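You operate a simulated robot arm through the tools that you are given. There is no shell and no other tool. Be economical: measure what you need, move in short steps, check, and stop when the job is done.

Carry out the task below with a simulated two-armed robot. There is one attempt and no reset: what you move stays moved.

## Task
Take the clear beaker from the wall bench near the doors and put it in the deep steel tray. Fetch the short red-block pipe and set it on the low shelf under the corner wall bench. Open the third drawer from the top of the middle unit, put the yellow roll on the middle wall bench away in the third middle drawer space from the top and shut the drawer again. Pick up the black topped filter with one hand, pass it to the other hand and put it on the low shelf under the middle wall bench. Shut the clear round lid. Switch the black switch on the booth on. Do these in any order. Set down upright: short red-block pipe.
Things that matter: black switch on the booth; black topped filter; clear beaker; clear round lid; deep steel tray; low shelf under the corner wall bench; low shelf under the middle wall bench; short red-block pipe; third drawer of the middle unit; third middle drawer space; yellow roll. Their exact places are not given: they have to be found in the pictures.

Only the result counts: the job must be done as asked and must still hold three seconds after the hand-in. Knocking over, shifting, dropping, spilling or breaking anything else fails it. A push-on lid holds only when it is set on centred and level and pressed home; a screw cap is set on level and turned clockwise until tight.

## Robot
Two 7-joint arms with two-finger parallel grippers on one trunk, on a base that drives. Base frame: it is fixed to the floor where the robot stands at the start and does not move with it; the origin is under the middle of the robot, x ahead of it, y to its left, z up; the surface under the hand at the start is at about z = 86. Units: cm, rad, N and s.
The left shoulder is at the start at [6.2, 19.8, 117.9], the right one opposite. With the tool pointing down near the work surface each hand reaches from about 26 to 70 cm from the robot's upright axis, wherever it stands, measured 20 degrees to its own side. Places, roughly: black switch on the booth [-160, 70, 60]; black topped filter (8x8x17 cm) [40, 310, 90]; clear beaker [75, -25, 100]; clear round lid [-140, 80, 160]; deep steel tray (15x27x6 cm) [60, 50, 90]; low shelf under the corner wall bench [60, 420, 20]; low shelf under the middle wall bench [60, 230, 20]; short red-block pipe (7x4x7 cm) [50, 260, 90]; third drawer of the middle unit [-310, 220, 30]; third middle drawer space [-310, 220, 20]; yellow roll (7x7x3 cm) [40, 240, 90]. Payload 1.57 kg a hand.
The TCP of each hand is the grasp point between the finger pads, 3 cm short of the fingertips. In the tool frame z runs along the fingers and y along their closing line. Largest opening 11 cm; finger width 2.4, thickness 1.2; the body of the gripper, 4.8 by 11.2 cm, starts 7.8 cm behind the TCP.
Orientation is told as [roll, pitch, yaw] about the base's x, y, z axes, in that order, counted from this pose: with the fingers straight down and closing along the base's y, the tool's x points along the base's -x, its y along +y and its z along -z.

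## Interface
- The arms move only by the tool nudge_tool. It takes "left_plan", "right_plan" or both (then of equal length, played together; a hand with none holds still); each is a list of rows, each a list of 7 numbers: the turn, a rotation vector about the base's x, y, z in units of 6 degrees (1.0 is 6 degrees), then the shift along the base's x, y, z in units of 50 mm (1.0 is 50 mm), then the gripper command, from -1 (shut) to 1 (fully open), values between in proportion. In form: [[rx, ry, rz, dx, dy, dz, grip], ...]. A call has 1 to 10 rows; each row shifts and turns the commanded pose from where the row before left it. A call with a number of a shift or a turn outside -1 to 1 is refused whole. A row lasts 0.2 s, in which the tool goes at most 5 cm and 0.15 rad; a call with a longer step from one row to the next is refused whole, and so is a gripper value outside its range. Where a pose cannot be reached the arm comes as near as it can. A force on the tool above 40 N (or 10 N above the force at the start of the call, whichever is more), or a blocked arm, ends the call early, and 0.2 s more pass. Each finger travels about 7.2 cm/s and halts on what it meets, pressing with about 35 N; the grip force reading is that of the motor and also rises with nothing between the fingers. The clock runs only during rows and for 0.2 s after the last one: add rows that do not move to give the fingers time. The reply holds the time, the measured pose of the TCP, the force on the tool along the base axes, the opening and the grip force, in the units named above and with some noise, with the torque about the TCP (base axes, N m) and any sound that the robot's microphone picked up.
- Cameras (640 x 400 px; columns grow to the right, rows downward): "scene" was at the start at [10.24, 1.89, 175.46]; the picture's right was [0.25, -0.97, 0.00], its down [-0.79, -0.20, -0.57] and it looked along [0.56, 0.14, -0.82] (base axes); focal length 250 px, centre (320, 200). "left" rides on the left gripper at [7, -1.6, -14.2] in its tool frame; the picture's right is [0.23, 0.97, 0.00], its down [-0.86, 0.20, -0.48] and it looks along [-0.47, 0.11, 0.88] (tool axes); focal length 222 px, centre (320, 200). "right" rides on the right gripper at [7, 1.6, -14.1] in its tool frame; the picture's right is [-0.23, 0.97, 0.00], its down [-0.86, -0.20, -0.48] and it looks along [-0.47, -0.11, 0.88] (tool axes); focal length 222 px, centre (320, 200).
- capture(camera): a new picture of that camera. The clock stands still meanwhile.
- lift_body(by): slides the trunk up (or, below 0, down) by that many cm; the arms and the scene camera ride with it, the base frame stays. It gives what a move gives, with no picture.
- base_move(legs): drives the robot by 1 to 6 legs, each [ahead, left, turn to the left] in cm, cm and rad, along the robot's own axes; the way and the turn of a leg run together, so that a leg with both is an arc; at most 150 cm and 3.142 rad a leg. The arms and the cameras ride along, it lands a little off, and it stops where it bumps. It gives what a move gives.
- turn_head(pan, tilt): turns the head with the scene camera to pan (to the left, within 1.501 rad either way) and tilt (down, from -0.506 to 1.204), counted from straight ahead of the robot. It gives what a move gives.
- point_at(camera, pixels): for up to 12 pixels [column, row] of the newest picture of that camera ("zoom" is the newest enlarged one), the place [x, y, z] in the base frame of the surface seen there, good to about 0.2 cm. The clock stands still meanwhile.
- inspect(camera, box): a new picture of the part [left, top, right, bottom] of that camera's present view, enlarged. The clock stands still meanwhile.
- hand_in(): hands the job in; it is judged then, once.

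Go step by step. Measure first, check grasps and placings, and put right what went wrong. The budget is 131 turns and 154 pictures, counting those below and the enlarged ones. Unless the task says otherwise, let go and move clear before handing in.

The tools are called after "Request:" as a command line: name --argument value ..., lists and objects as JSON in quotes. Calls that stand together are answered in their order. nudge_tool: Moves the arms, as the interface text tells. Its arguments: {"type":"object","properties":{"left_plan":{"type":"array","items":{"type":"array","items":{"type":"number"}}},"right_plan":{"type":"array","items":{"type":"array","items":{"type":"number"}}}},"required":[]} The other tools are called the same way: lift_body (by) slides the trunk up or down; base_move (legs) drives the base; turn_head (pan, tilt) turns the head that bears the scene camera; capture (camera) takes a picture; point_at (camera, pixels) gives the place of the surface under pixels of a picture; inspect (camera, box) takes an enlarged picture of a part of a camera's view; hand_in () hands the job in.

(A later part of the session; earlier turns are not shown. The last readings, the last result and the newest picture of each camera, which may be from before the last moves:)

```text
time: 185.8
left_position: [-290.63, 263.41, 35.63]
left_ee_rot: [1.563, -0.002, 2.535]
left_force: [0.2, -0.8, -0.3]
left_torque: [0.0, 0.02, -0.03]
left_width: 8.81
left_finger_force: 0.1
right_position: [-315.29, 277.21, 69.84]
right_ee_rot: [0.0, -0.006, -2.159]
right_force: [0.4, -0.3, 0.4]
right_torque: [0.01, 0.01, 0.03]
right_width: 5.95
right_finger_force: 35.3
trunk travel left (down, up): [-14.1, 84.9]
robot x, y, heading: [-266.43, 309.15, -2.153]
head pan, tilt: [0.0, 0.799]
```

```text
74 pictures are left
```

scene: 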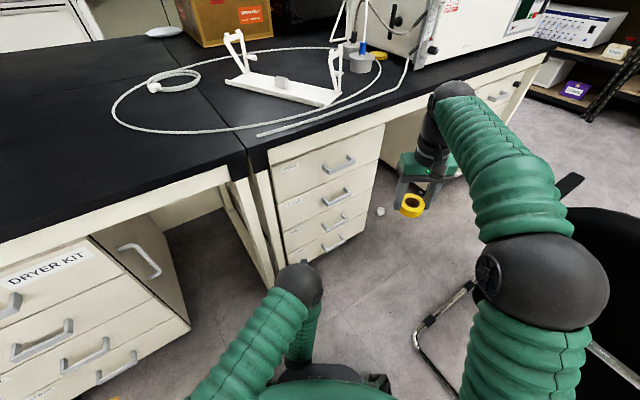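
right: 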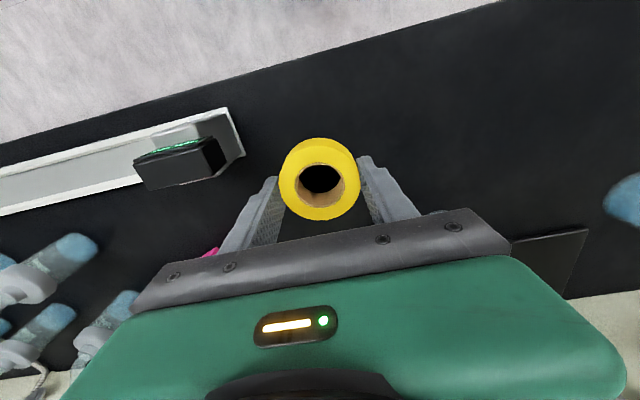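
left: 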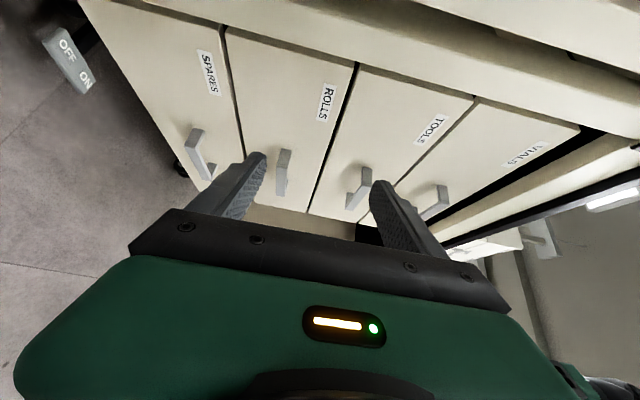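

All four handles are visible, and ROLLS is third. I'll pull the right hand back and up a little, drive closer, then line the left up with the handle.

Request:
nudge_tool --right_plan '[[0, 0, 0, 0.3, 0.45, 0.5, -1], [0, 0, 0, 0.3, 0.45, 0.5, -1], [0, 0, 0, 0.3, 0.45, 0.5, -1], [0, 0, 0, 0, 0, 0, -1]]' --left_plan '[[0, 0, 0, -0.5, 0.3, -0.3, 0.6], [0, 0, 0, -0.5, 0.3, -0.3, 0.6], [0, 0, 0, -0.5, 0.3, -0.3, 0.6], [0, 0, 0, -0.5, 0.3, 0, 0.6]]'

Request:
base_move --legs '[[14, 1, 0]]'

Request:
capture --camera "left"

```text
time: 186.5
left_position: [-290.87, 259.36, 32.98]
left_ee_rot: [1.576, -0.014, 2.725]
left_force: [-0.2, 1.3, -0.8]
left_torque: [-0.04, 0.07, 0.0]
left_width: 8.79
left_finger_force: 0.0
right_position: [-311.62, 282.26, 75.24]
right_ee_rot: [0.002, -0.004, -2.159]
right_force: [0.0, -0.5, 0.3]
right_torque: [0.0, -0.02, 0.01]
right_width: 5.95
right_finger_force: 34.6
trunk travel left (down, up): [-14.1, 84.9]
robot x, y, heading: [-266.52, 309.58, -2.156]
head pan, tilt: [0.0, 0.799]
stopped in row 3 (left hand): the arm was blocked; the commanded pose is now the measured one
```

```text
time: 187.9
left_position: [-297.13, 248.8, 32.48]
left_ee_rot: [1.562, -0.012, 2.718]
left_force: [-5.3, 10.7, 1.1]
left_torque: [-0.57, -0.19, -0.21]
left_width: 8.89
left_finger_force: 0.3
right_position: [-318.22, 271.05, 75.62]
right_ee_rot: [0.0, -0.01, -2.163]
right_force: [-0.8, -0.5, -0.7]
right_torque: [-0.03, -0.01, 0.01]
right_width: 5.97
right_finger_force: 35.4
trunk travel left (down, up): [-14.1, 84.9]
robot x, y, heading: [-273.17, 298.07, -2.157]
head pan, tilt: [0.0, 0.799]
stopped in leg 1: the force on the tool passed its limit at 150 N (the readings are from after the stop); the commanded pose is now the measured one
```

```text
73 pictures are left
```

left: 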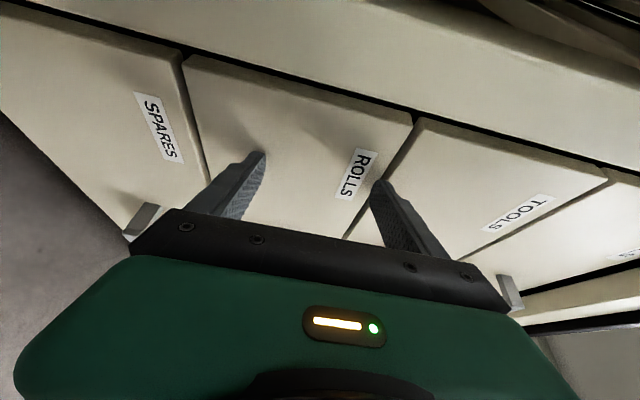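

The left arm was too folded there, and the fingertips pressed on the drawer face. I'll back off 8 cm, raise the right hand well above chair height, then turn the robot right so the handle lies further ahead-left.

Request:
base_move --legs '[[-9, 0, 0]]'

Request:
nudge_tool --right_plan '[[0, 0, 0, 0, 0, 0.8, -1], [0, 0, 0, 0, 0, 0.8, -1], [0, 0, 0, 0, 0, 0.8, -1], [0, 0, 0, 0, 0, 0.8, -1], [0, 0, 0, 0, 0, 0.8, -1], [0, 0, 0, 0, 0, 0.8, -1], [0, 0, 0, 0, 0, 0.8, -1], [0, 0, 0, 0, 0, 0, -1]]'

Request:
base_move --legs '[[0, 0, -0.35]]'

Request:
capture --camera "left"

Request:
capture --camera "scene"

```text
time: 189.0
left_position: [-292.15, 256.3, 32.55]
left_ee_rot: [1.564, -0.013, 2.719]
left_force: [-0.7, -0.2, -0.2]
left_torque: [0.03, 0.01, -0.01]
left_width: 8.8
left_finger_force: 0.1
right_position: [-313.29, 278.63, 75.57]
right_ee_rot: [-0.001, -0.011, -2.163]
right_force: [0.1, 0.4, 0.0]
right_torque: [0.0, 0.01, -0.03]
right_width: 5.96
right_finger_force: 34.5
trunk travel left (down, up): [-14.1, 84.9]
robot x, y, heading: [-268.2, 305.32, -2.162]
head pan, tilt: [0.0, 0.799]
```

```text
time: 190.8
left_position: [-291.96, 256.25, 32.6]
left_ee_rot: [1.564, -0.013, 2.72]
left_force: [-0.3, -0.3, -0.1]
left_torque: [0.0, -0.01, 0.0]
left_width: 8.8
left_finger_force: 0.1
right_position: [-310.75, 281.76, 86.27]
right_ee_rot: [0.0, -0.013, -2.163]
right_force: [-1.1, 0.6, 0.4]
right_torque: [0.04, 0.01, -0.01]
right_width: 5.94
right_finger_force: 35.1
right hand out of reach, approached as far as the arm can: row 3, 4, 5, 6, 7
trunk travel left (down, up): [-14.1, 84.9]
robot x, y, heading: [-267.91, 305.31, -2.165]
head pan, tilt: [0.0, 0.799]
```

```text
time: 192.2
left_position: [-307.3, 267.18, 32.52]
left_ee_rot: [1.563, -0.014, 2.371]
left_force: [1.5, -0.1, -0.9]
left_torque: [-0.01, 0.01, -0.01]
left_width: 8.81
left_finger_force: 0.1
right_position: [-315.99, 297.4, 86.32]
right_ee_rot: [-0.002, -0.015, -2.51]
right_force: [7.4, -12.3, 3.0]
right_torque: [-0.24, -0.16, -0.11]
right_width: 5.92
right_finger_force: 34.5
trunk travel left (down, up): [-14.1, 84.9]
robot x, y, heading: [-267.62, 305.34, -2.51]
head pan, tilt: [0.0, 0.799]
```

```text
72 pictures are left
```

left: 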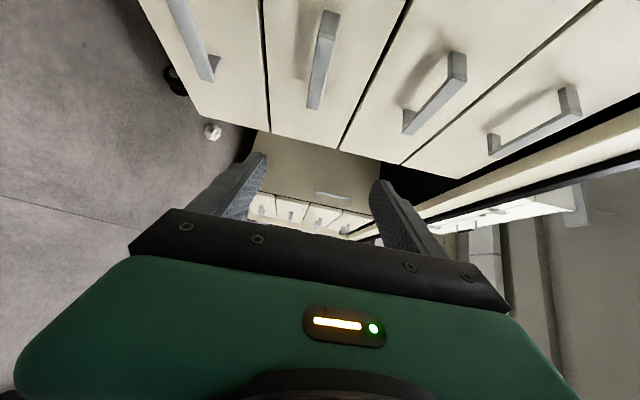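

```text
71 pictures are left
```

scene: 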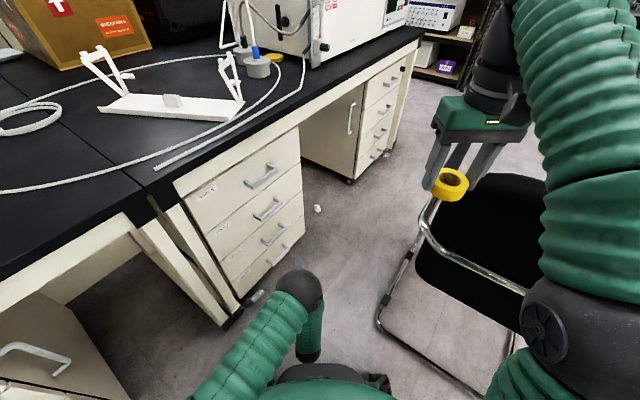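

The right hand is pressing on something with 14 N, and the roll is near the chair's tube at (430,210). I'll turn back immediately.

Request:
base_move --legs '[[0, 0, 0.25]]'

Request:
turn_head --pan -0.5 --tilt 0.7

Request:
capture --camera "scene"

```text
time: 193.5
left_position: [-296.83, 258.81, 32.67]
left_ee_rot: [1.564, -0.011, 2.619]
left_force: [-0.4, 0.1, -0.1]
left_torque: [0.01, -0.01, 0.0]
left_width: 8.8
left_finger_force: 0.2
right_position: [-312.86, 286.16, 86.33]
right_ee_rot: [0.001, -0.015, -2.26]
right_force: [-0.3, -0.5, -1.1]
right_torque: [-0.01, 0.01, 0.02]
right_width: 5.92
right_finger_force: 35.2
trunk travel left (down, up): [-14.1, 84.9]
robot x, y, heading: [-268.05, 305.16, -2.262]
head pan, tilt: [0.0, 0.799]
```

```text
time: 194.4
left_position: [-296.64, 258.69, 32.69]
left_ee_rot: [1.566, -0.012, 2.621]
left_force: [0.0, -1.0, -0.7]
left_torque: [0.04, 0.01, 0.01]
left_width: 8.79
left_finger_force: 0.1
right_position: [-312.66, 286.2, 86.34]
right_ee_rot: [0.002, -0.014, -2.262]
right_force: [-0.7, 0.0, -1.5]
right_torque: [0.0, 0.02, 0.0]
right_width: 5.94
right_finger_force: 35.1
trunk travel left (down, up): [-14.1, 84.9]
robot x, y, heading: [-267.88, 305.09, -2.262]
head pan, tilt: [-0.499, 0.7]
```

```text
70 pictures are left
```

scene: 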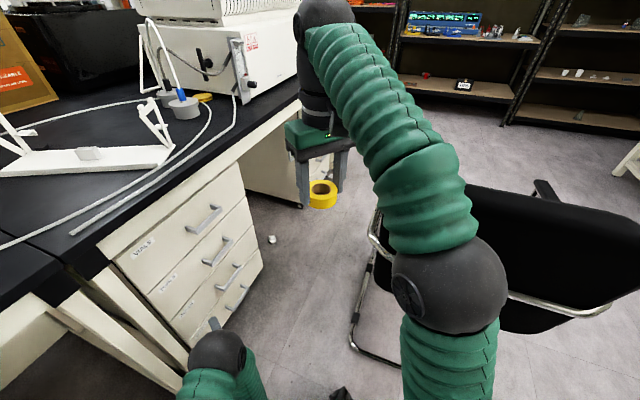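

Request:
point_at --camera "scene" --pixels '[[354, 350], [355, 325], [376, 215], [372, 240], [560, 305], [610, 308], [480, 205], [545, 185], [375, 360], [630, 230]]'

Request:
inspect --camera "scene" --box '[340, 180, 640, 400]'

```text
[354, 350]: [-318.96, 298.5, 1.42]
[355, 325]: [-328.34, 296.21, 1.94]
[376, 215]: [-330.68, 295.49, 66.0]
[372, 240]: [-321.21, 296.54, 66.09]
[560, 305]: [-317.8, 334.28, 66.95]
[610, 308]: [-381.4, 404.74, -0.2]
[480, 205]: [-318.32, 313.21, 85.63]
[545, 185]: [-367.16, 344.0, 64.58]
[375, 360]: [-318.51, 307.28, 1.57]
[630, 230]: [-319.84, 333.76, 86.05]
```

```text
1.82 times, centred on (490, 290) of scene
```

zoom: 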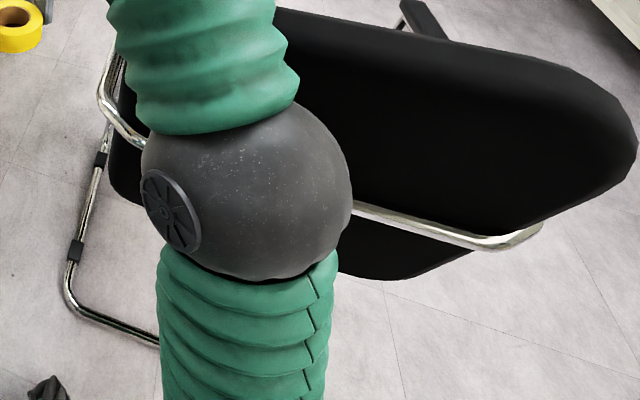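

The chair appears not to have moved. I'll take a safer stance: further to +x, facing -x, so the left hand works the drawer at ahead-left and the right stays clear of the chair.

Request:
base_move --legs '[[-27, 17, 0], [0, 0, -0.88]]'

Request:
nudge_tool --left_plan '[[0, 0, 1, 0, -0.4, 0, 0.6], [0, 0, 1, 0, -0.5, 0, 0.6], [0, 0, 1, 0, -0.5, 0, 0.6], [0, 0, 1, 0, -0.5, 0, 0.6], [0, 0, 1, 0, -0.5, 0, 0.6], [0, 0, 1, 0, -0.5, 0, 0.6], [0, 0, 1, 0, -0.5, 0, 0.6], [0, 0, 0.4, 0, -0.5, 0, 0.6], [0, 0, 0, 0, 0, 0, 0.6]]'

Request:
turn_head --pan 0.4 --tilt 0.8

Request:
capture --camera "scene"

Request:
capture --camera "left"

```text
time: 198.9
left_position: [-292.59, 308.79, 32.73]
left_ee_rot: [1.564, -0.011, 1.723]
left_force: [-0.1, 0.4, 0.2]
left_torque: [-0.03, 0.02, -0.02]
left_width: 8.82
left_finger_force: 0.1
right_position: [-281.31, 338.13, 86.37]
right_ee_rot: [0.0, -0.015, 3.123]
right_force: [-0.6, 0.4, -0.5]
right_torque: [0.02, 0.02, -0.02]
right_width: 5.94
right_finger_force: 35.3
trunk travel left (down, up): [-14.1, 84.9]
robot x, y, heading: [-238.17, 315.12, 3.126]
head pan, tilt: [-0.499, 0.7]
```

```text
time: 200.9
left_position: [-292.76, 287.3, 33.15]
left_ee_rot: [1.568, -0.022, 2.542]
left_force: [0.3, 0.3, 0.4]
left_torque: [0.0, 0.01, 0.0]
left_width: 8.78
left_finger_force: 0.1
right_position: [-281.02, 338.17, 86.65]
right_ee_rot: [0.002, -0.018, 3.121]
right_force: [0.2, -0.5, -0.8]
right_torque: [0.01, 0.0, 0.03]
right_width: 5.94
right_finger_force: 34.8
trunk travel left (down, up): [-14.1, 84.9]
robot x, y, heading: [-238.18, 315.07, 3.123]
head pan, tilt: [-0.499, 0.7]
```

```text
time: 202.1
left_position: [-292.46, 287.13, 32.51]
left_ee_rot: [1.567, -0.013, 2.542]
left_force: [-0.9, 0.2, -1.1]
left_torque: [-0.02, -0.04, 0.0]
left_width: 8.81
left_finger_force: 0.0
right_position: [-281.26, 338.13, 86.35]
right_ee_rot: [0.004, -0.017, 3.121]
right_force: [-0.1, 0.1, 0.0]
right_torque: [-0.03, 0.02, -0.02]
right_width: 5.96
right_finger_force: 35.9
trunk travel left (down, up): [-14.1, 84.9]
robot x, y, heading: [-238.27, 315.21, 3.124]
head pan, tilt: [0.4, 0.799]
```

```text
68 pictures are left
```

scene: 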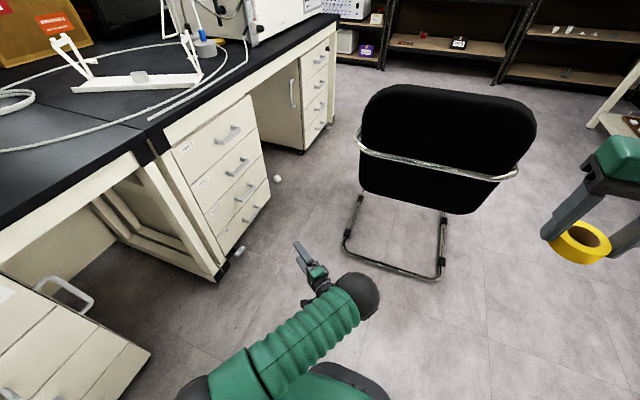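

```text
67 pictures are left
```

left: 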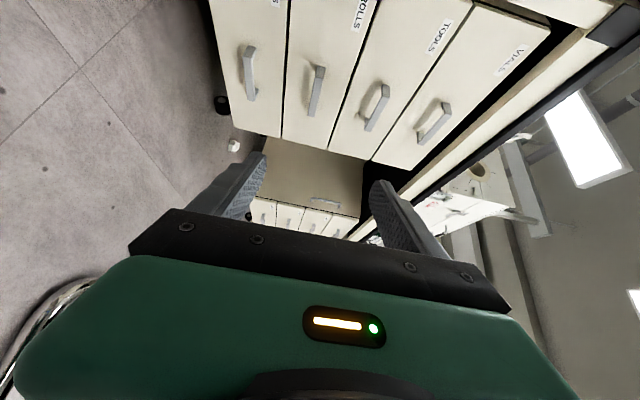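

Good open stance. I'll drive ahead 15 and left 26 toward the drawer.

Request:
base_move --legs '[[16, 26, 0]]'

Request:
capture --camera "left"

Request:
capture --camera "scene"

```text
time: 204.1
left_position: [-308.65, 261.22, 32.61]
left_ee_rot: [1.569, -0.011, 2.539]
left_force: [0.4, 0.0, 0.6]
left_torque: [0.03, -0.01, -0.01]
left_width: 8.82
left_finger_force: 0.1
right_position: [-297.49, 312.37, 86.39]
right_ee_rot: [0.002, -0.019, 3.122]
right_force: [-0.1, 0.0, -0.3]
right_torque: [0.01, 0.04, -0.02]
right_width: 5.93
right_finger_force: 34.3
trunk travel left (down, up): [-14.1, 84.9]
robot x, y, heading: [-254.95, 289.49, 3.126]
head pan, tilt: [0.4, 0.799]
```

```text
66 pictures are left
```

left: 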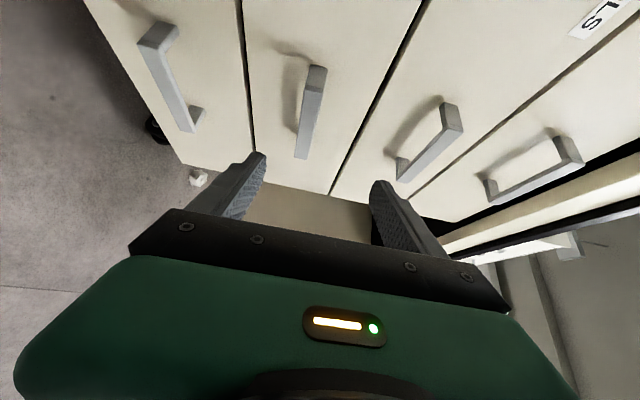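

```text
65 pictures are left
```

scene: 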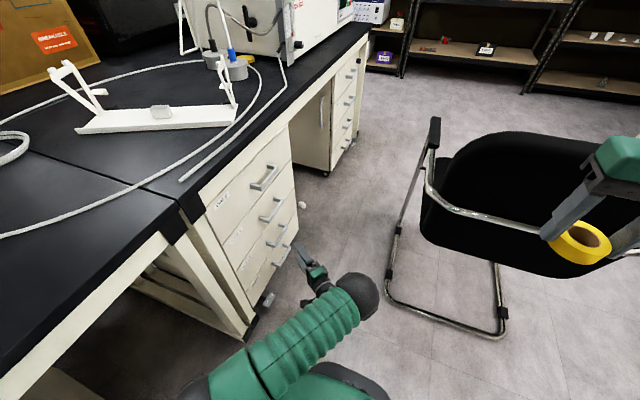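

Request:
point_at --camera "left" --pixels '[[317, 70], [311, 110], [304, 150], [322, 110], [295, 120], [180, 100], [420, 150]]'

```text
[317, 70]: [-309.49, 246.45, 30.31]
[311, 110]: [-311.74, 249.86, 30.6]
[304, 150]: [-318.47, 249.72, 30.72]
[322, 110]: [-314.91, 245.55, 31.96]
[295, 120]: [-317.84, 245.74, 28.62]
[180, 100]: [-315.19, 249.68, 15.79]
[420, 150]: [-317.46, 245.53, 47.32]
```

Bar at y 249.8, z 30.7. I'll approach with the left and close on it.

Request:
nudge_tool --left_plan '[[0, 0, 0, -0.3, -0.5, -0.38, 0.6], [0, 0, 0, -0.33, -0.6, 0, 0.6], [0, 0, 0, -0.33, -0.6, 0, 0.6], [0, 0, 0, -0.31, -0.6, 0, 0.6], [0, 0, 0, 0, 0, 0, 0.6]]'

Request:
capture --camera "left"

```text
time: 205.3
left_position: [-315.26, 249.48, 30.58]
left_ee_rot: [1.568, -0.013, 2.54]
left_force: [-0.6, -0.5, -0.2]
left_torque: [-0.01, -0.01, -0.01]
left_width: 8.79
left_finger_force: 0.0
right_position: [-297.27, 312.26, 86.6]
right_ee_rot: [0.0, -0.018, 3.119]
right_force: [-0.3, 0.0, -1.2]
right_torque: [0.01, 0.02, 0.0]
right_width: 5.9
right_finger_force: 34.8
trunk travel left (down, up): [-14.1, 84.9]
robot x, y, heading: [-254.53, 289.42, 3.122]
head pan, tilt: [0.4, 0.799]
```

```text
64 pictures are left
```

left: 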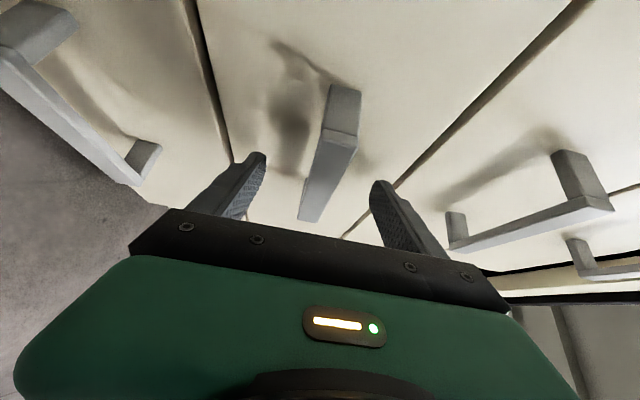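

The bar is between the fingers, so I'll close on it and pull by driving right.

Request:
nudge_tool --left_plan '[[0, 0, 0, 0, 0, 0, 0], [0, 0, 0, 0, 0, 0, -1], [0, 0, 0, 0, 0, 0, -1], [0, 0, 0, 0, 0, 0, -1], [0, 0, 0, 0, 0, 0, -1]]'

Request:
base_move --legs '[[0, -9, 0], [0, -9, 0]]'

Request:
capture --camera "left"

Request:
capture --camera "scene"

```text
time: 206.5
left_position: [-315.12, 249.43, 30.43]
left_ee_rot: [1.567, -0.01, 2.542]
left_force: [2.6, 2.0, -7.0]
left_torque: [-0.16, -0.72, -0.32]
left_width: 1.99
left_finger_force: 33.6
right_position: [-297.41, 312.09, 86.53]
right_ee_rot: [-0.001, -0.018, 3.12]
right_force: [0.0, 0.9, 0.2]
right_torque: [-0.03, -0.01, -0.02]
right_width: 5.92
right_finger_force: 35.2
trunk travel left (down, up): [-14.1, 84.9]
robot x, y, heading: [-254.66, 289.25, 3.124]
head pan, tilt: [0.4, 0.799]
```

```text
time: 208.3
left_position: [-315.08, 266.08, 30.42]
left_ee_rot: [1.563, -0.008, 2.532]
left_force: [-6.9, -0.8, -26.7]
left_torque: [-0.05, -0.27, 0.07]
left_width: 1.98
left_finger_force: 33.9
right_position: [-297.02, 329.07, 86.25]
right_ee_rot: [0.012, -0.015, 3.119]
right_force: [0.6, 1.8, -0.4]
right_torque: [-0.15, 0.01, -0.01]
right_width: 5.93
right_finger_force: 35.1
trunk travel left (down, up): [-14.1, 84.9]
robot x, y, heading: [-254.11, 305.17, 3.118]
head pan, tilt: [0.4, 0.799]
stopped in leg 2: the force on the tool passed its limit at 43 N (the readings are from after the stop); the commanded pose is now the measured one
```

```text
63 pictures are left
```

left: 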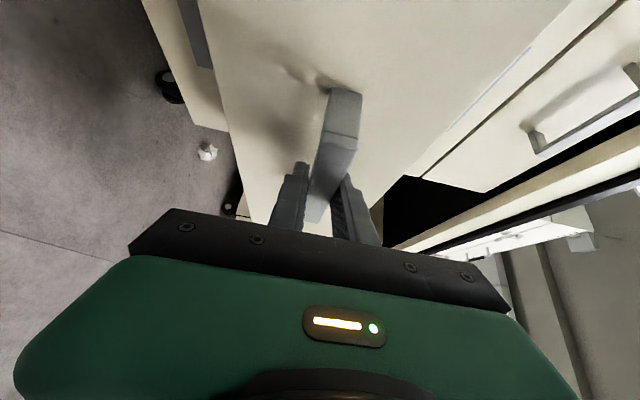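

```text
62 pictures are left
```

scene: 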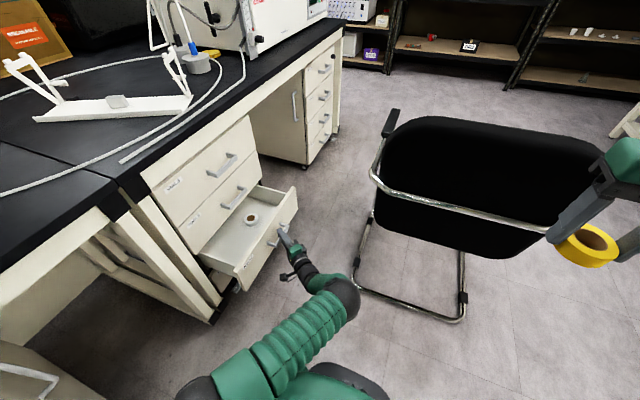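

The drawer is open by about 16.6 cm with one white roll inside at (251,219). I'll let go of the handle and back the hand out, then measure the drawer.

Request:
nudge_tool --left_plan '[[0, 0, 0, 0, 0, 0, -0.3], [0, 0, 0, 0, 0, 0, 0.4], [0, 0, 0, 0, 0, 0, 0.6], [0, 0, 0, 0.3, 0.5, 0, 0.6], [0, 0, 0, 0.4, 0.6, 0, 0.6], [0, 0, 0, 0.4, 0.6, 0, 0.6]]'

Request:
inspect --camera "scene" --box '[160, 130, 320, 300]'

Request:
point_at --camera "scene" --pixels '[[251, 216], [251, 222], [244, 220], [258, 219], [230, 245], [285, 205], [270, 215], [240, 235], [238, 272], [294, 190], [265, 185], [205, 255]]'

```text
time: 209.7
left_position: [-306.4, 262.88, 30.92]
left_ee_rot: [1.574, -0.012, 2.746]
left_force: [0.4, 1.0, 0.0]
left_torque: [0.0, -0.01, 0.01]
left_width: 8.8
left_finger_force: 0.1
right_position: [-296.59, 328.45, 86.73]
right_ee_rot: [0.005, -0.023, 3.122]
right_force: [-0.8, 0.2, 0.2]
right_torque: [-0.02, 0.0, -0.01]
right_width: 5.92
right_finger_force: 34.7
trunk travel left (down, up): [-14.1, 84.9]
robot x, y, heading: [-254.34, 305.25, 3.118]
head pan, tilt: [0.4, 0.799]
stopped in row 6 (left hand): the arm was blocked; the commanded pose is now the measured one
```

```text
2.35 times, centred on (240, 215) of scene
```

zoom: 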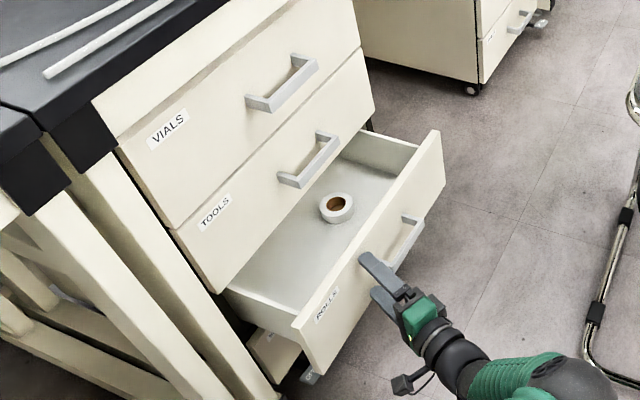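

```text
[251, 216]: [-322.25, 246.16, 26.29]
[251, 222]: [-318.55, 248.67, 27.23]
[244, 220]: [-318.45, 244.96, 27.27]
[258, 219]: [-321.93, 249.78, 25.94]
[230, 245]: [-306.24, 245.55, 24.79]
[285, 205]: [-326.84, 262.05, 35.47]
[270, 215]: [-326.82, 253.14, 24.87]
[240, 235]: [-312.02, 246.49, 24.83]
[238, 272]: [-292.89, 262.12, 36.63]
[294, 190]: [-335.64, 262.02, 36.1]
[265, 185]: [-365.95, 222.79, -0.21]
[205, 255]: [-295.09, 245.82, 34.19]
```

Drawer floor z 24.8, inside x -293…-335, y 246–261, and the white roll is at (-320,247). I'll put the yellow roll near (-301,254). First I'll back away, raise the trunk and turn the left hand tool-down and tucked in.

Request:
base_move --legs '[[-16, -18, 0]]'

Request:
lift_body --by 38

Request:
nudge_tool --left_plan '[[0.98, -0.41, 0, 0.2, 0.2, 0.2, 0.6], [0.98, -0.41, 0, 0.2, 0.2, 0.2, 0.6], [0.98, -0.41, 0, 0.2, 0.2, 0.2, 0.6], [0.98, -0.41, 0, 0.2, 0.2, 0.2, 0.6], [0.98, -0.41, 0, 0.2, 0.2, 0.2, 0.6], [0.98, -0.41, 0, 0.2, 0.2, 0.2, 0.6], [0.98, -0.41, 0, 0.2, 0.2, 0.2, 0.6], [0.98, -0.41, 0, 0.2, 0.2, 0.2, 0.6], [0.98, -0.41, 0, 0.2, 0.2, 0.2, 0.6], [0.98, -0.41, 0, 0.2, 0.2, 0.2, 0.6]]'

Request:
nudge_tool --left_plan '[[0.98, -0.41, 0, 0.2, 0.2, 0, 0.6], [0.98, -0.41, 0, 0.2, 0.2, 0, 0.6], [0.98, -0.41, 0, 0.2, 0.2, 0, 0.6], [0.98, -0.41, 0, 0.2, 0.2, 0, 0.6], [0, 0, 0, 0, 0, 0, 0.6]]'

```text
time: 211.5
left_position: [-290.14, 280.7, 31.01]
left_ee_rot: [1.574, -0.015, 2.742]
left_force: [0.1, -0.6, -0.8]
left_torque: [-0.02, 0.0, 0.0]
left_width: 8.82
left_finger_force: 0.0
right_position: [-280.05, 346.01, 86.66]
right_ee_rot: [0.005, -0.023, 3.119]
right_force: [0.3, -1.2, -0.9]
right_torque: [0.01, 0.0, 0.0]
right_width: 5.92
right_finger_force: 35.1
trunk travel left (down, up): [-14.1, 84.9]
robot x, y, heading: [-237.98, 322.99, 3.116]
head pan, tilt: [0.4, 0.799]
```

```text
time: 215.1
left_position: [-290.15, 280.41, 69.08]
left_ee_rot: [1.574, -0.017, 2.746]
left_force: [0.2, -0.3, -0.6]
left_torque: [0.02, 0.03, 0.01]
left_width: 8.78
left_finger_force: 0.1
right_position: [-280.1, 346.12, 124.74]
right_ee_rot: [0.004, -0.024, 3.12]
right_force: [0.7, 0.5, -0.6]
right_torque: [0.02, 0.03, 0.03]
right_width: 5.92
right_finger_force: 35.3
trunk travel left (down, up): [-52.1, 46.9]
robot x, y, heading: [-238.06, 322.84, 3.122]
head pan, tilt: [0.4, 0.799]
```

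```text
time: 215.9
left_position: [-282.79, 276.6, 71.9]
left_ee_rot: [1.269, 0.001, 2.91]
left_force: [-1.3, -0.2, -1.2]
left_torque: [0.03, 0.01, -0.01]
left_width: 8.8
left_finger_force: 0.0
right_position: [-279.84, 346.18, 125.31]
right_ee_rot: [0.005, -0.028, 3.12]
right_force: [-0.3, -0.9, -0.4]
right_torque: [0.0, 0.0, -0.05]
right_width: 5.92
right_finger_force: 35.2
trunk travel left (down, up): [-52.1, 46.9]
robot x, y, heading: [-237.83, 322.62, 3.119]
head pan, tilt: [0.4, 0.799]
stopped in row 4 (left hand): the arm was blocked; the commanded pose is now the measured one
```

```text
time: 217.2
left_position: [-279.4, 280.92, 71.72]
left_ee_rot: [0.826, 0.066, 2.89]
left_force: [-0.4, 0.0, 0.8]
left_torque: [0.03, -0.02, 0.0]
left_width: 8.8
left_finger_force: 0.0
right_position: [-279.97, 346.07, 124.88]
right_ee_rot: [0.006, -0.026, 3.118]
right_force: [-0.7, 0.3, -0.1]
right_torque: [0.05, 0.01, -0.04]
right_width: 5.93
right_finger_force: 35.2
trunk travel left (down, up): [-52.1, 46.9]
robot x, y, heading: [-237.79, 322.68, 3.12]
head pan, tilt: [0.4, 0.799]
```

Request:
nudge_tool --left_plan '[[0.96, -0.25, 0, 0, -0.1, 0.3, 0.6], [0.96, -0.25, 0, 0, -0.1, 0.3, 0.6], [0.96, -0.25, 0, 0, 0, 0.3, 0.6], [0.96, -0.25, 0, 0, 0, 0.3, 0.6], [0.96, -0.25, 0, 0, 0, 0.3, 0.6], [0.96, -0.25, 0, 0, 0, 0.3, 0.6], [0.96, -0.25, 0, 0, 0, 0.3, 0.6], [0.96, -0.25, 0, 0, 0, 0.3, 0.6], [0, 0, 0, 0, 0, 0, 0.6]]'

```text
time: 219.2
left_position: [-279.14, 279.66, 83.68]
left_ee_rot: [-0.01, 0.047, 2.841]
left_force: [-0.6, 0.4, 0.5]
left_torque: [0.0, -0.02, 0.0]
left_width: 8.8
left_finger_force: 0.1
right_position: [-279.91, 345.97, 124.85]
right_ee_rot: [0.002, -0.026, 3.119]
right_force: [-0.3, -0.5, 0.1]
right_torque: [0.04, 0.02, -0.02]
right_width: 5.92
right_finger_force: 34.5
trunk travel left (down, up): [-52.1, 46.9]
robot x, y, heading: [-238.2, 322.77, 3.118]
head pan, tilt: [0.4, 0.799]
```

Left is tool-down. I'll tuck it in and raise it, then turn the base toward the drawer and view.

Request:
nudge_tool --left_plan '[[0, 0, 0, 0.1, 0.6, 0.5, 0.6], [0, 0, 0, 0.1, 0.6, 0.5, 0.6], [0, 0, 0, 0.1, 0.6, 0.5, 0.6], [0, 0, 0, 0.2, 0.6, 0.5, 0.6], [0, 0, 0, 0.3, 0.4, 0.5, 0.6], [0, 0, 0, 0.3, 0.3, 0.3, 0.6], [0, 0, 0, 0, 0, 0, 0.6]]'

Request:
base_move --legs '[[0, 0, 1.265]]'

Request:
turn_head --pan -0.1 --tilt 0.8

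Request:
capture --camera "scene"

```text
time: 220.8
left_position: [-273.71, 295.19, 97.41]
left_ee_rot: [-0.008, 0.049, 2.841]
left_force: [-0.2, 0.1, -0.4]
left_torque: [0.0, 0.01, 0.04]
left_width: 8.8
left_finger_force: 0.1
right_position: [-280.1, 346.07, 124.7]
right_ee_rot: [0.006, -0.026, 3.118]
right_force: [0.0, 0.4, -0.1]
right_torque: [0.03, -0.01, 0.01]
right_width: 5.96
right_finger_force: 35.2
trunk travel left (down, up): [-52.1, 46.9]
robot x, y, heading: [-238.27, 322.73, 3.12]
head pan, tilt: [0.4, 0.799]
```

```text
time: 224.3
left_position: [-222.32, 280.4, 97.43]
left_ee_rot: [-0.005, 0.05, -2.173]
left_force: [0.0, -0.1, 0.7]
left_torque: [0.02, 0.01, -0.02]
left_width: 8.81
left_finger_force: 0.1
right_position: [-272.73, 289.6, 124.92]
right_ee_rot: [0.006, -0.025, -1.895]
right_force: [-0.5, 0.7, -0.4]
right_torque: [0.0, -0.01, -0.05]
right_width: 5.96
right_finger_force: 34.8
trunk travel left (down, up): [-52.1, 46.9]
robot x, y, heading: [-238.24, 323.28, -1.892]
head pan, tilt: [0.4, 0.799]
```

```text
time: 225.2
left_position: [-222.34, 280.44, 97.44]
left_ee_rot: [-0.006, 0.046, -2.173]
left_force: [-0.3, 0.2, 0.2]
left_torque: [0.02, 0.01, 0.02]
left_width: 8.82
left_finger_force: 0.1
right_position: [-272.72, 289.61, 124.77]
right_ee_rot: [0.005, -0.027, -1.896]
right_force: [0.4, -0.6, 0.0]
right_torque: [0.04, 0.0, -0.01]
right_width: 5.94
right_finger_force: 34.8
trunk travel left (down, up): [-52.1, 46.9]
robot x, y, heading: [-237.94, 322.79, -1.894]
head pan, tilt: [-0.099, 0.799]
```

```text
60 pictures are left
```

scene: 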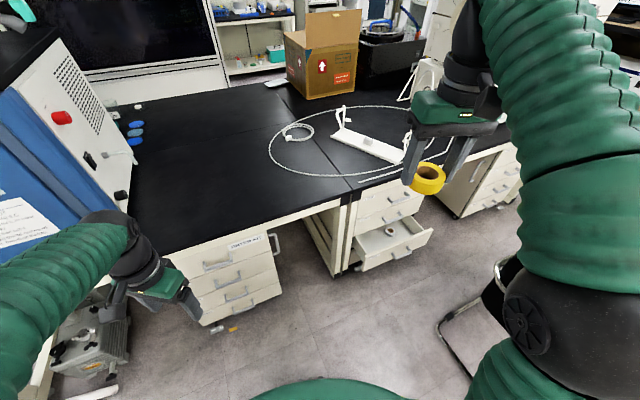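

Clear view of the open drawer. I'll extend and lower the right hand in free space, and lower the trunk.

Request:
nudge_tool --right_plan '[[0, 0, 0, -0.13, -0.38, -0.7, -1], [0, 0, 0, -0.13, -0.38, -0.7, -1], [0, 0, 0, -0.13, -0.38, -0.7, -1], [0, 0, 0, -0.13, -0.38, -0.7, -1], [0, 0, 0, -0.13, -0.38, -0.7, -1], [0, 0, 0, -0.13, -0.38, -0.7, -1], [0, 0, 0, -0.13, -0.38, -0.7, -1], [0, 0, 0, -0.13, -0.38, -0.7, -1], [0, 0, 0, -0.13, -0.38, -0.7, -1], [0, 0, 0, -0.13, -0.38, -0.7, -1]]'

Request:
lift_body --by -32

Request:
base_move --legs '[[0, -15, 0]]'

Request:
capture --camera "scene"

```text
time: 227.4
left_position: [-222.38, 280.47, 97.43]
left_ee_rot: [-0.006, 0.048, -2.173]
left_force: [0.8, 0.1, 0.6]
left_torque: [-0.02, -0.01, 0.01]
left_width: 8.81
left_finger_force: 0.1
right_position: [-279.41, 270.32, 89.81]
right_ee_rot: [0.005, -0.027, -1.894]
right_force: [-0.3, -0.5, -1.1]
right_torque: [-0.01, 0.0, -0.01]
right_width: 5.92
right_finger_force: 35.2
trunk travel left (down, up): [-52.1, 46.9]
robot x, y, heading: [-238.04, 323.29, -1.893]
head pan, tilt: [-0.099, 0.799]
```

```text
time: 230.6
left_position: [-222.24, 280.62, 65.48]
left_ee_rot: [-0.006, 0.046, -2.175]
left_force: [0.6, -0.6, -0.3]
left_torque: [-0.01, 0.0, -0.03]
left_width: 8.78
left_finger_force: 0.1
right_position: [-279.47, 270.42, 57.91]
right_ee_rot: [0.006, -0.026, -1.895]
right_force: [0.4, -0.1, -1.1]
right_torque: [-0.02, 0.01, -0.02]
right_width: 5.94
right_finger_force: 35.2
trunk travel left (down, up): [-20.1, 78.9]
robot x, y, heading: [-237.96, 322.68, -1.891]
head pan, tilt: [-0.099, 0.799]
```

```text
time: 232.0
left_position: [-236.05, 285.29, 65.42]
left_ee_rot: [-0.007, 0.047, -2.171]
left_force: [0.2, 0.1, -0.3]
left_torque: [0.02, 0.0, -0.01]
left_width: 8.83
left_finger_force: 0.1
right_position: [-293.32, 275.03, 58.02]
right_ee_rot: [0.001, -0.027, -1.892]
right_force: [0.7, -0.1, -1.3]
right_torque: [0.0, 0.02, -0.05]
right_width: 5.95
right_finger_force: 34.4
trunk travel left (down, up): [-20.1, 78.9]
robot x, y, heading: [-252.34, 327.45, -1.893]
head pan, tilt: [-0.099, 0.799]
```

```text
59 pictures are left
```

scene: 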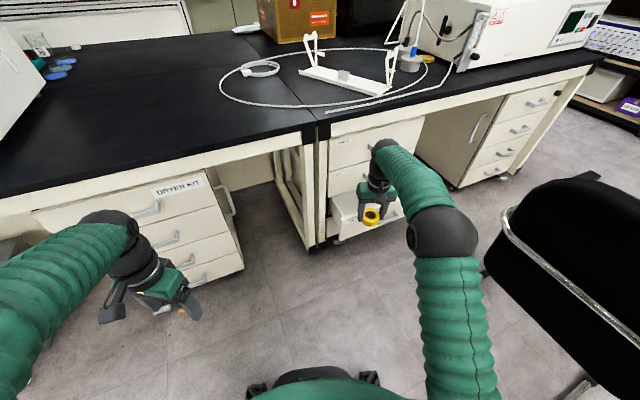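

I'll lower the right hand to z≈43 and drive ahead 19 cm so the roll is over the drawer.

Request:
nudge_tool --right_plan '[[0, 0, 0, 0, 0, -0.7, -1], [0, 0, 0, 0, 0, -0.7, -1], [0, 0, 0, 0, 0, -0.7, -1], [0, 0, 0, 0, 0, -0.8, -1], [0, 0, 0, 0, 0, 0, -1]]'

Request:
base_move --legs '[[19, 0, 0]]'

Request:
capture --camera "right"

Request:
capture --camera "scene"

```text
time: 233.2
left_position: [-236.32, 285.27, 65.46]
left_ee_rot: [-0.005, 0.048, -2.171]
left_force: [0.4, 0.5, -0.3]
left_torque: [0.04, -0.03, 0.01]
left_width: 8.79
left_finger_force: 0.0
right_position: [-293.49, 275.38, 43.57]
right_ee_rot: [0.005, -0.027, -1.893]
right_force: [-0.2, -0.1, 0.7]
right_torque: [0.02, 0.0, 0.01]
right_width: 5.93
right_finger_force: 34.5
trunk travel left (down, up): [-20.1, 78.9]
robot x, y, heading: [-252.08, 327.73, -1.897]
head pan, tilt: [-0.099, 0.799]
```

```text
time: 234.7
left_position: [-242.18, 267.5, 65.36]
left_ee_rot: [-0.003, 0.048, -2.172]
left_force: [-1.1, -0.4, -0.5]
left_torque: [0.04, -0.02, 0.01]
left_width: 8.8
left_finger_force: 0.1
right_position: [-299.34, 257.47, 43.47]
right_ee_rot: [0.006, -0.025, -1.897]
right_force: [-0.4, -0.9, -0.9]
right_torque: [0.03, 0.0, 0.03]
right_width: 5.93
right_finger_force: 34.6
trunk travel left (down, up): [-20.1, 78.9]
robot x, y, heading: [-257.84, 309.79, -1.897]
head pan, tilt: [-0.099, 0.799]
```

```text
58 pictures are left
```

right: 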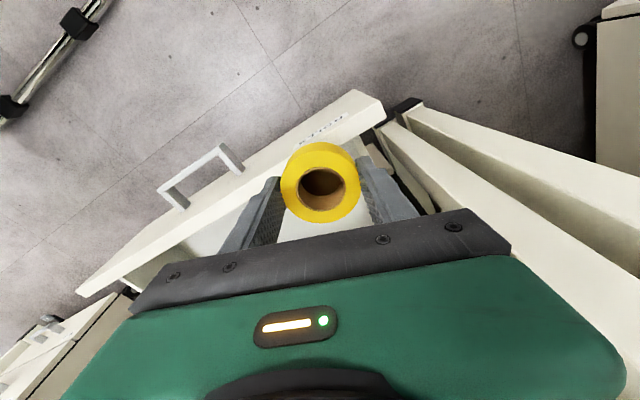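

```text
57 pictures are left
```

scene: 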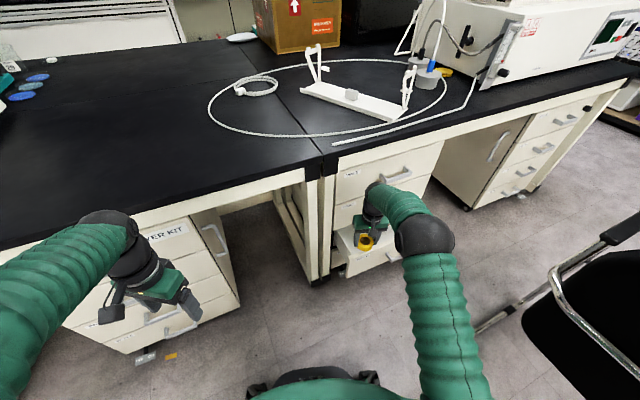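

I'll shift the roll 4.5 cm toward -x, away from the side wall, and lower it to the drawer floor.

Request:
nudge_tool --right_plan '[[0, 0, 0, -0.5, -0.1, 0, -1], [0, 0, 0, -0.45, -0.1, 0, -1], [0, 0, 0, 0, 0, -0.7, -1], [0, 0, 0, 0, 0, -0.7, -1], [0, 0, 0, 0, 0, -0.7, -1], [0, 0, 0, 0, 0, -0.6, -1], [0, 0, 0, 0, 0, -0.15, -1], [0, 0, 0, 0, 0, 0, -1]]'

Request:
capture --camera "right"

```text
time: 235.6
left_position: [-242.13, 267.45, 65.5]
left_ee_rot: [-0.007, 0.042, -2.172]
left_force: [-0.4, 0.6, 0.7]
left_torque: [0.05, 0.01, -0.02]
left_width: 8.79
left_finger_force: 0.1
right_position: [-304.18, 256.0, 40.58]
right_ee_rot: [0.003, -0.05, -1.896]
right_force: [5.2, 0.4, 18.3]
right_torque: [0.39, 0.06, -0.23]
right_width: 5.96
right_finger_force: 34.9
trunk travel left (down, up): [-20.1, 78.9]
robot x, y, heading: [-257.56, 309.49, -1.895]
head pan, tilt: [-0.099, 0.799]
stopped in row 4 (right hand): the force on the tool passed its limit at 60 N (the readings are from after the stop); the commanded pose is now the measured one
```

```text
56 pictures are left
```

right: 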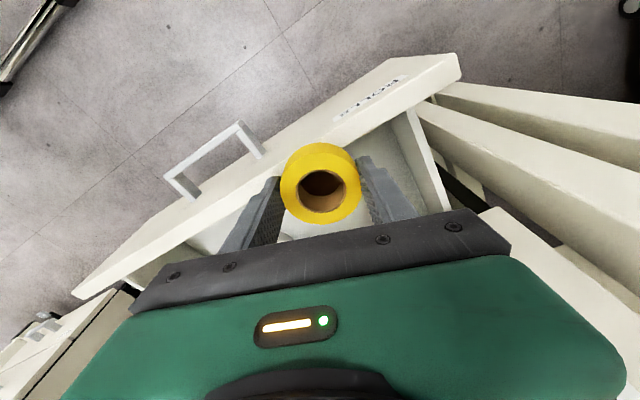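

Something stopped the roll at z≈40.6 with an upward force. I'll measure the drawer front's top edge and the walls from the right camera.

Request:
point_at --camera "right" --pixels '[[290, 145], [270, 130], [230, 190], [250, 185], [400, 100], [400, 75], [420, 130], [430, 160], [405, 140], [230, 225], [320, 150], [380, 230]]'

Request:
inspect --camera "right" --box '[160, 80, 480, 280]'

```text
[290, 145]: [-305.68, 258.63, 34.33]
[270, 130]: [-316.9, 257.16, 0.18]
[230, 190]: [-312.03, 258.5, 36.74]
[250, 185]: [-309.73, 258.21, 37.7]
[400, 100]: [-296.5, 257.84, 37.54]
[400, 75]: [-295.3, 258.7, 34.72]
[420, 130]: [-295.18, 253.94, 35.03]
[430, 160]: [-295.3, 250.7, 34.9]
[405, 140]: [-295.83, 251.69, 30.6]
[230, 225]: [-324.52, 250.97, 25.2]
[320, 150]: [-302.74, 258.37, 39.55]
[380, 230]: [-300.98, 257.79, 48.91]
```

```text
2.00 times, centred on (320, 180) of right
```

zoom: 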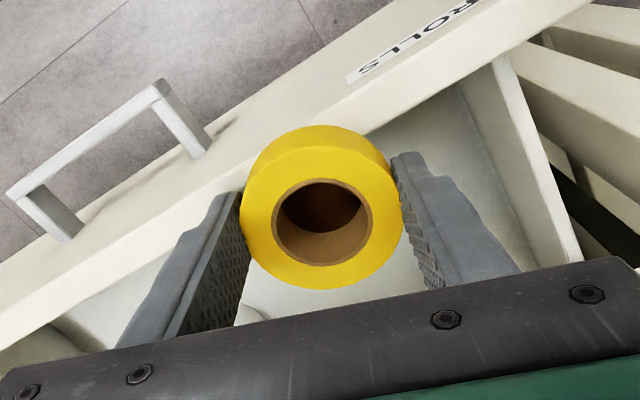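

The drawer has slid in, with its front face now at y≈258.6, so the roll sat on the front panel's edge. I'll lift, tilt the hand slightly back, go in closer to the cabinet, and then push the front outward from inside.

Request:
nudge_tool --right_plan '[[0, 0, 0, 0, 0, 0.7, -1], [-0.8, 0.27, 0, 0.3, 0, 0, -1], [-0.8, 0.27, 0, 0.3, -0.3, 0, -1], [0, 0, 0, 0, -0.5, 0, -1], [0, 0, 0, 0, -0.3, 0, -1], [0, 0, 0, 0, 0, -0.5, -1], [0, 0, 0, 0, 0, 0, -1]]'

Request:
capture --camera "right"

```text
time: 237.2
left_position: [-242.19, 267.38, 65.51]
left_ee_rot: [-0.005, 0.046, -2.173]
left_force: [-0.4, 0.3, -1.1]
left_torque: [0.03, -0.04, -0.01]
left_width: 8.78
left_finger_force: 0.0
right_position: [-301.36, 250.72, 41.21]
right_ee_rot: [0.004, -0.222, -1.896]
right_force: [0.8, 0.0, -0.2]
right_torque: [-0.02, -0.02, 0.02]
right_width: 5.93
right_finger_force: 34.6
trunk travel left (down, up): [-20.1, 78.9]
robot x, y, heading: [-257.82, 309.42, -1.895]
head pan, tilt: [-0.099, 0.799]
```

```text
54 pictures are left
```

right: 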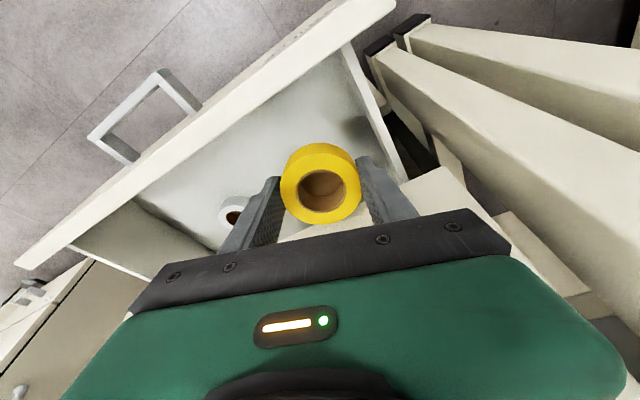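

Request:
point_at --camera "right" --pixels '[[300, 40], [330, 75], [310, 110], [380, 150], [235, 215], [440, 195], [270, 110], [200, 180], [400, 170]]'

```text
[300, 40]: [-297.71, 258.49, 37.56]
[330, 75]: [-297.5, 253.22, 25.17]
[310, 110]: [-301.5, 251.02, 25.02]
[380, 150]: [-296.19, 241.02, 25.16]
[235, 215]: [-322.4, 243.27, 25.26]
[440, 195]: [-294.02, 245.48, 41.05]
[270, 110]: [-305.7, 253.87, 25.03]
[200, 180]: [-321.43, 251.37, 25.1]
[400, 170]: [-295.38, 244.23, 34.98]
```

Room is fine: front inner edge at y≈257.5, floor z 25.1. Lowering.

Request:
nudge_tool --right_plan '[[0, 0, 0, 0, 0.06, -0.6, -1], [0, 0, 0, 0, 0, -0.6, -1], [0, 0, 0, 0, 0, -0.6, -1], [0, 0, 0, 0, 0, -0.4, -1], [0, 0, 0, 0, 0, -0.1, -1], [0, 0, 0, 0, 0, 0, -1]]'

Request:
capture --camera "right"

```text
time: 238.6
left_position: [-242.24, 267.56, 65.5]
left_ee_rot: [-0.006, 0.046, -2.173]
left_force: [-0.4, -0.4, -0.1]
left_torque: [0.02, -0.02, -0.04]
left_width: 8.82
left_finger_force: 0.1
right_position: [-301.3, 250.89, 29.72]
right_ee_rot: [0.002, -0.221, -1.896]
right_force: [0.1, -0.4, -0.7]
right_torque: [-0.01, -0.01, -0.02]
right_width: 5.92
right_finger_force: 35.0
trunk travel left (down, up): [-20.1, 78.9]
robot x, y, heading: [-258.04, 309.75, -1.898]
head pan, tilt: [-0.099, 0.799]
```

```text
53 pictures are left
```

right: 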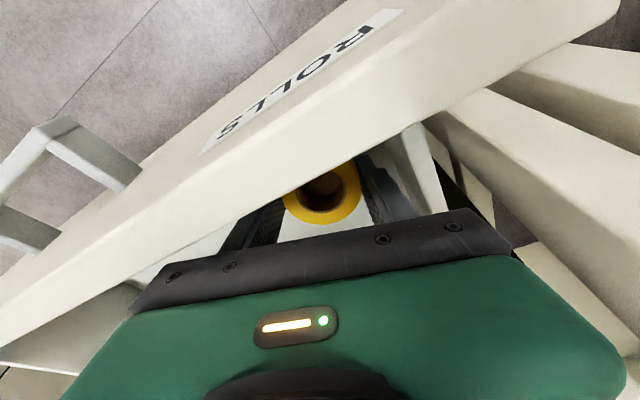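

The roll is inside near the floor. I'll open slightly to release and rise straight out.

Request:
nudge_tool --right_plan '[[0, 0, 0, 0, 0, -0.1, -1], [0, 0, 0, 0, 0, 0, 0], [0, 0, 0, 0, 0, 0, 0.35], [0, 0, 0, 0, 0, 0, 0.35], [0, 0, 0, 0, 0, 0.4, 0.35], [0, 0, 0, 0, 0, 0.7, 0.35], [0, 0, 0, 0, 0, 0.7, 0.35], [0, 0, 0, 0, 0, 0.7, 0.35]]'

Request:
capture --camera "right"

```text
time: 240.4
left_position: [-242.25, 267.52, 65.47]
left_ee_rot: [-0.004, 0.044, -2.173]
left_force: [0.0, 0.1, 0.7]
left_torque: [0.04, -0.02, -0.01]
left_width: 8.8
left_finger_force: 0.1
right_position: [-301.7, 250.92, 41.89]
right_ee_rot: [0.002, -0.222, -1.896]
right_force: [0.1, -0.5, 1.3]
right_torque: [0.03, -0.02, 0.0]
right_width: 7.42
right_finger_force: 0.0
trunk travel left (down, up): [-20.1, 78.9]
robot x, y, heading: [-257.78, 309.53, -1.901]
head pan, tilt: [-0.099, 0.799]
```

```text
52 pictures are left
```

right: 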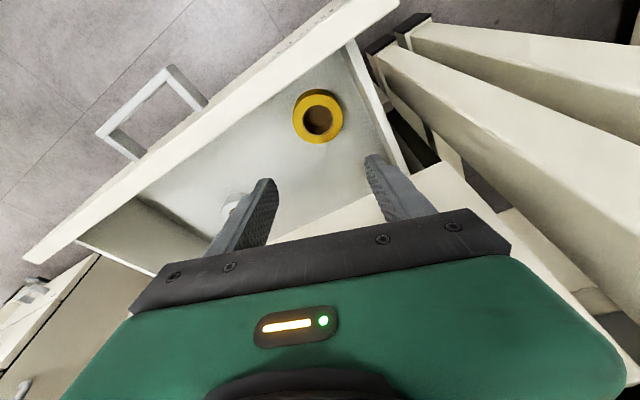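

The yellow roll lies flat in the drawer. I'll move the hand out over the front, close it, tilt it more, and come down in front of the panel.

Request:
nudge_tool --right_plan '[[0, 0, 0, 0, 0, 0.6, 0.35], [0, 0, 0, 0, 0.9, 0, 0], [-0.85, 0.28, 0, 0, 0.9, 0, -0.5], [-0.85, 0.28, 0, 0, 0.9, 0, -1], [-0.85, 0.28, 0, 0, 0.9, 0, -1], [-0.85, 0.28, 0, 0, 0.4, -0.3, -1], [0, 0, 0, 0, 0, -0.7, -1], [0, 0, 0, 0, 0, -0.7, -1], [0, 0, 0, 0, 0, -0.7, -1], [0, 0, 0, 0, 0, 0, -1]]'

Request:
capture --camera "right"

Request:
capture --camera "scene"

```text
time: 242.6
left_position: [-242.15, 267.53, 65.68]
left_ee_rot: [-0.004, 0.045, -2.173]
left_force: [0.4, 0.2, 0.2]
left_torque: [0.04, 0.03, 0.03]
left_width: 8.8
left_finger_force: 0.0
right_position: [-301.08, 271.07, 32.52]
right_ee_rot: [0.007, -0.597, -1.898]
right_force: [-0.7, 0.3, -0.1]
right_torque: [0.01, -0.01, -0.01]
right_width: 0.01
right_finger_force: 21.1
trunk travel left (down, up): [-20.1, 78.9]
robot x, y, heading: [-258.06, 309.56, -1.892]
head pan, tilt: [-0.099, 0.799]
```

```text
51 pictures are left
```

right: 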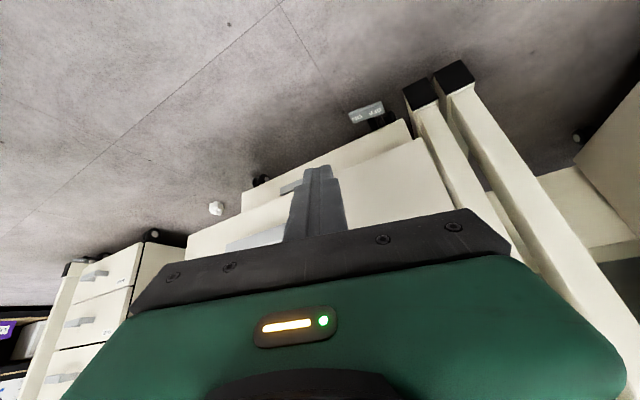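

```text
50 pictures are left
```

scene: 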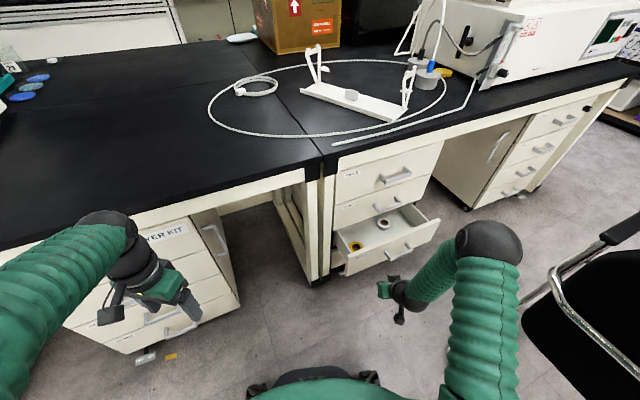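

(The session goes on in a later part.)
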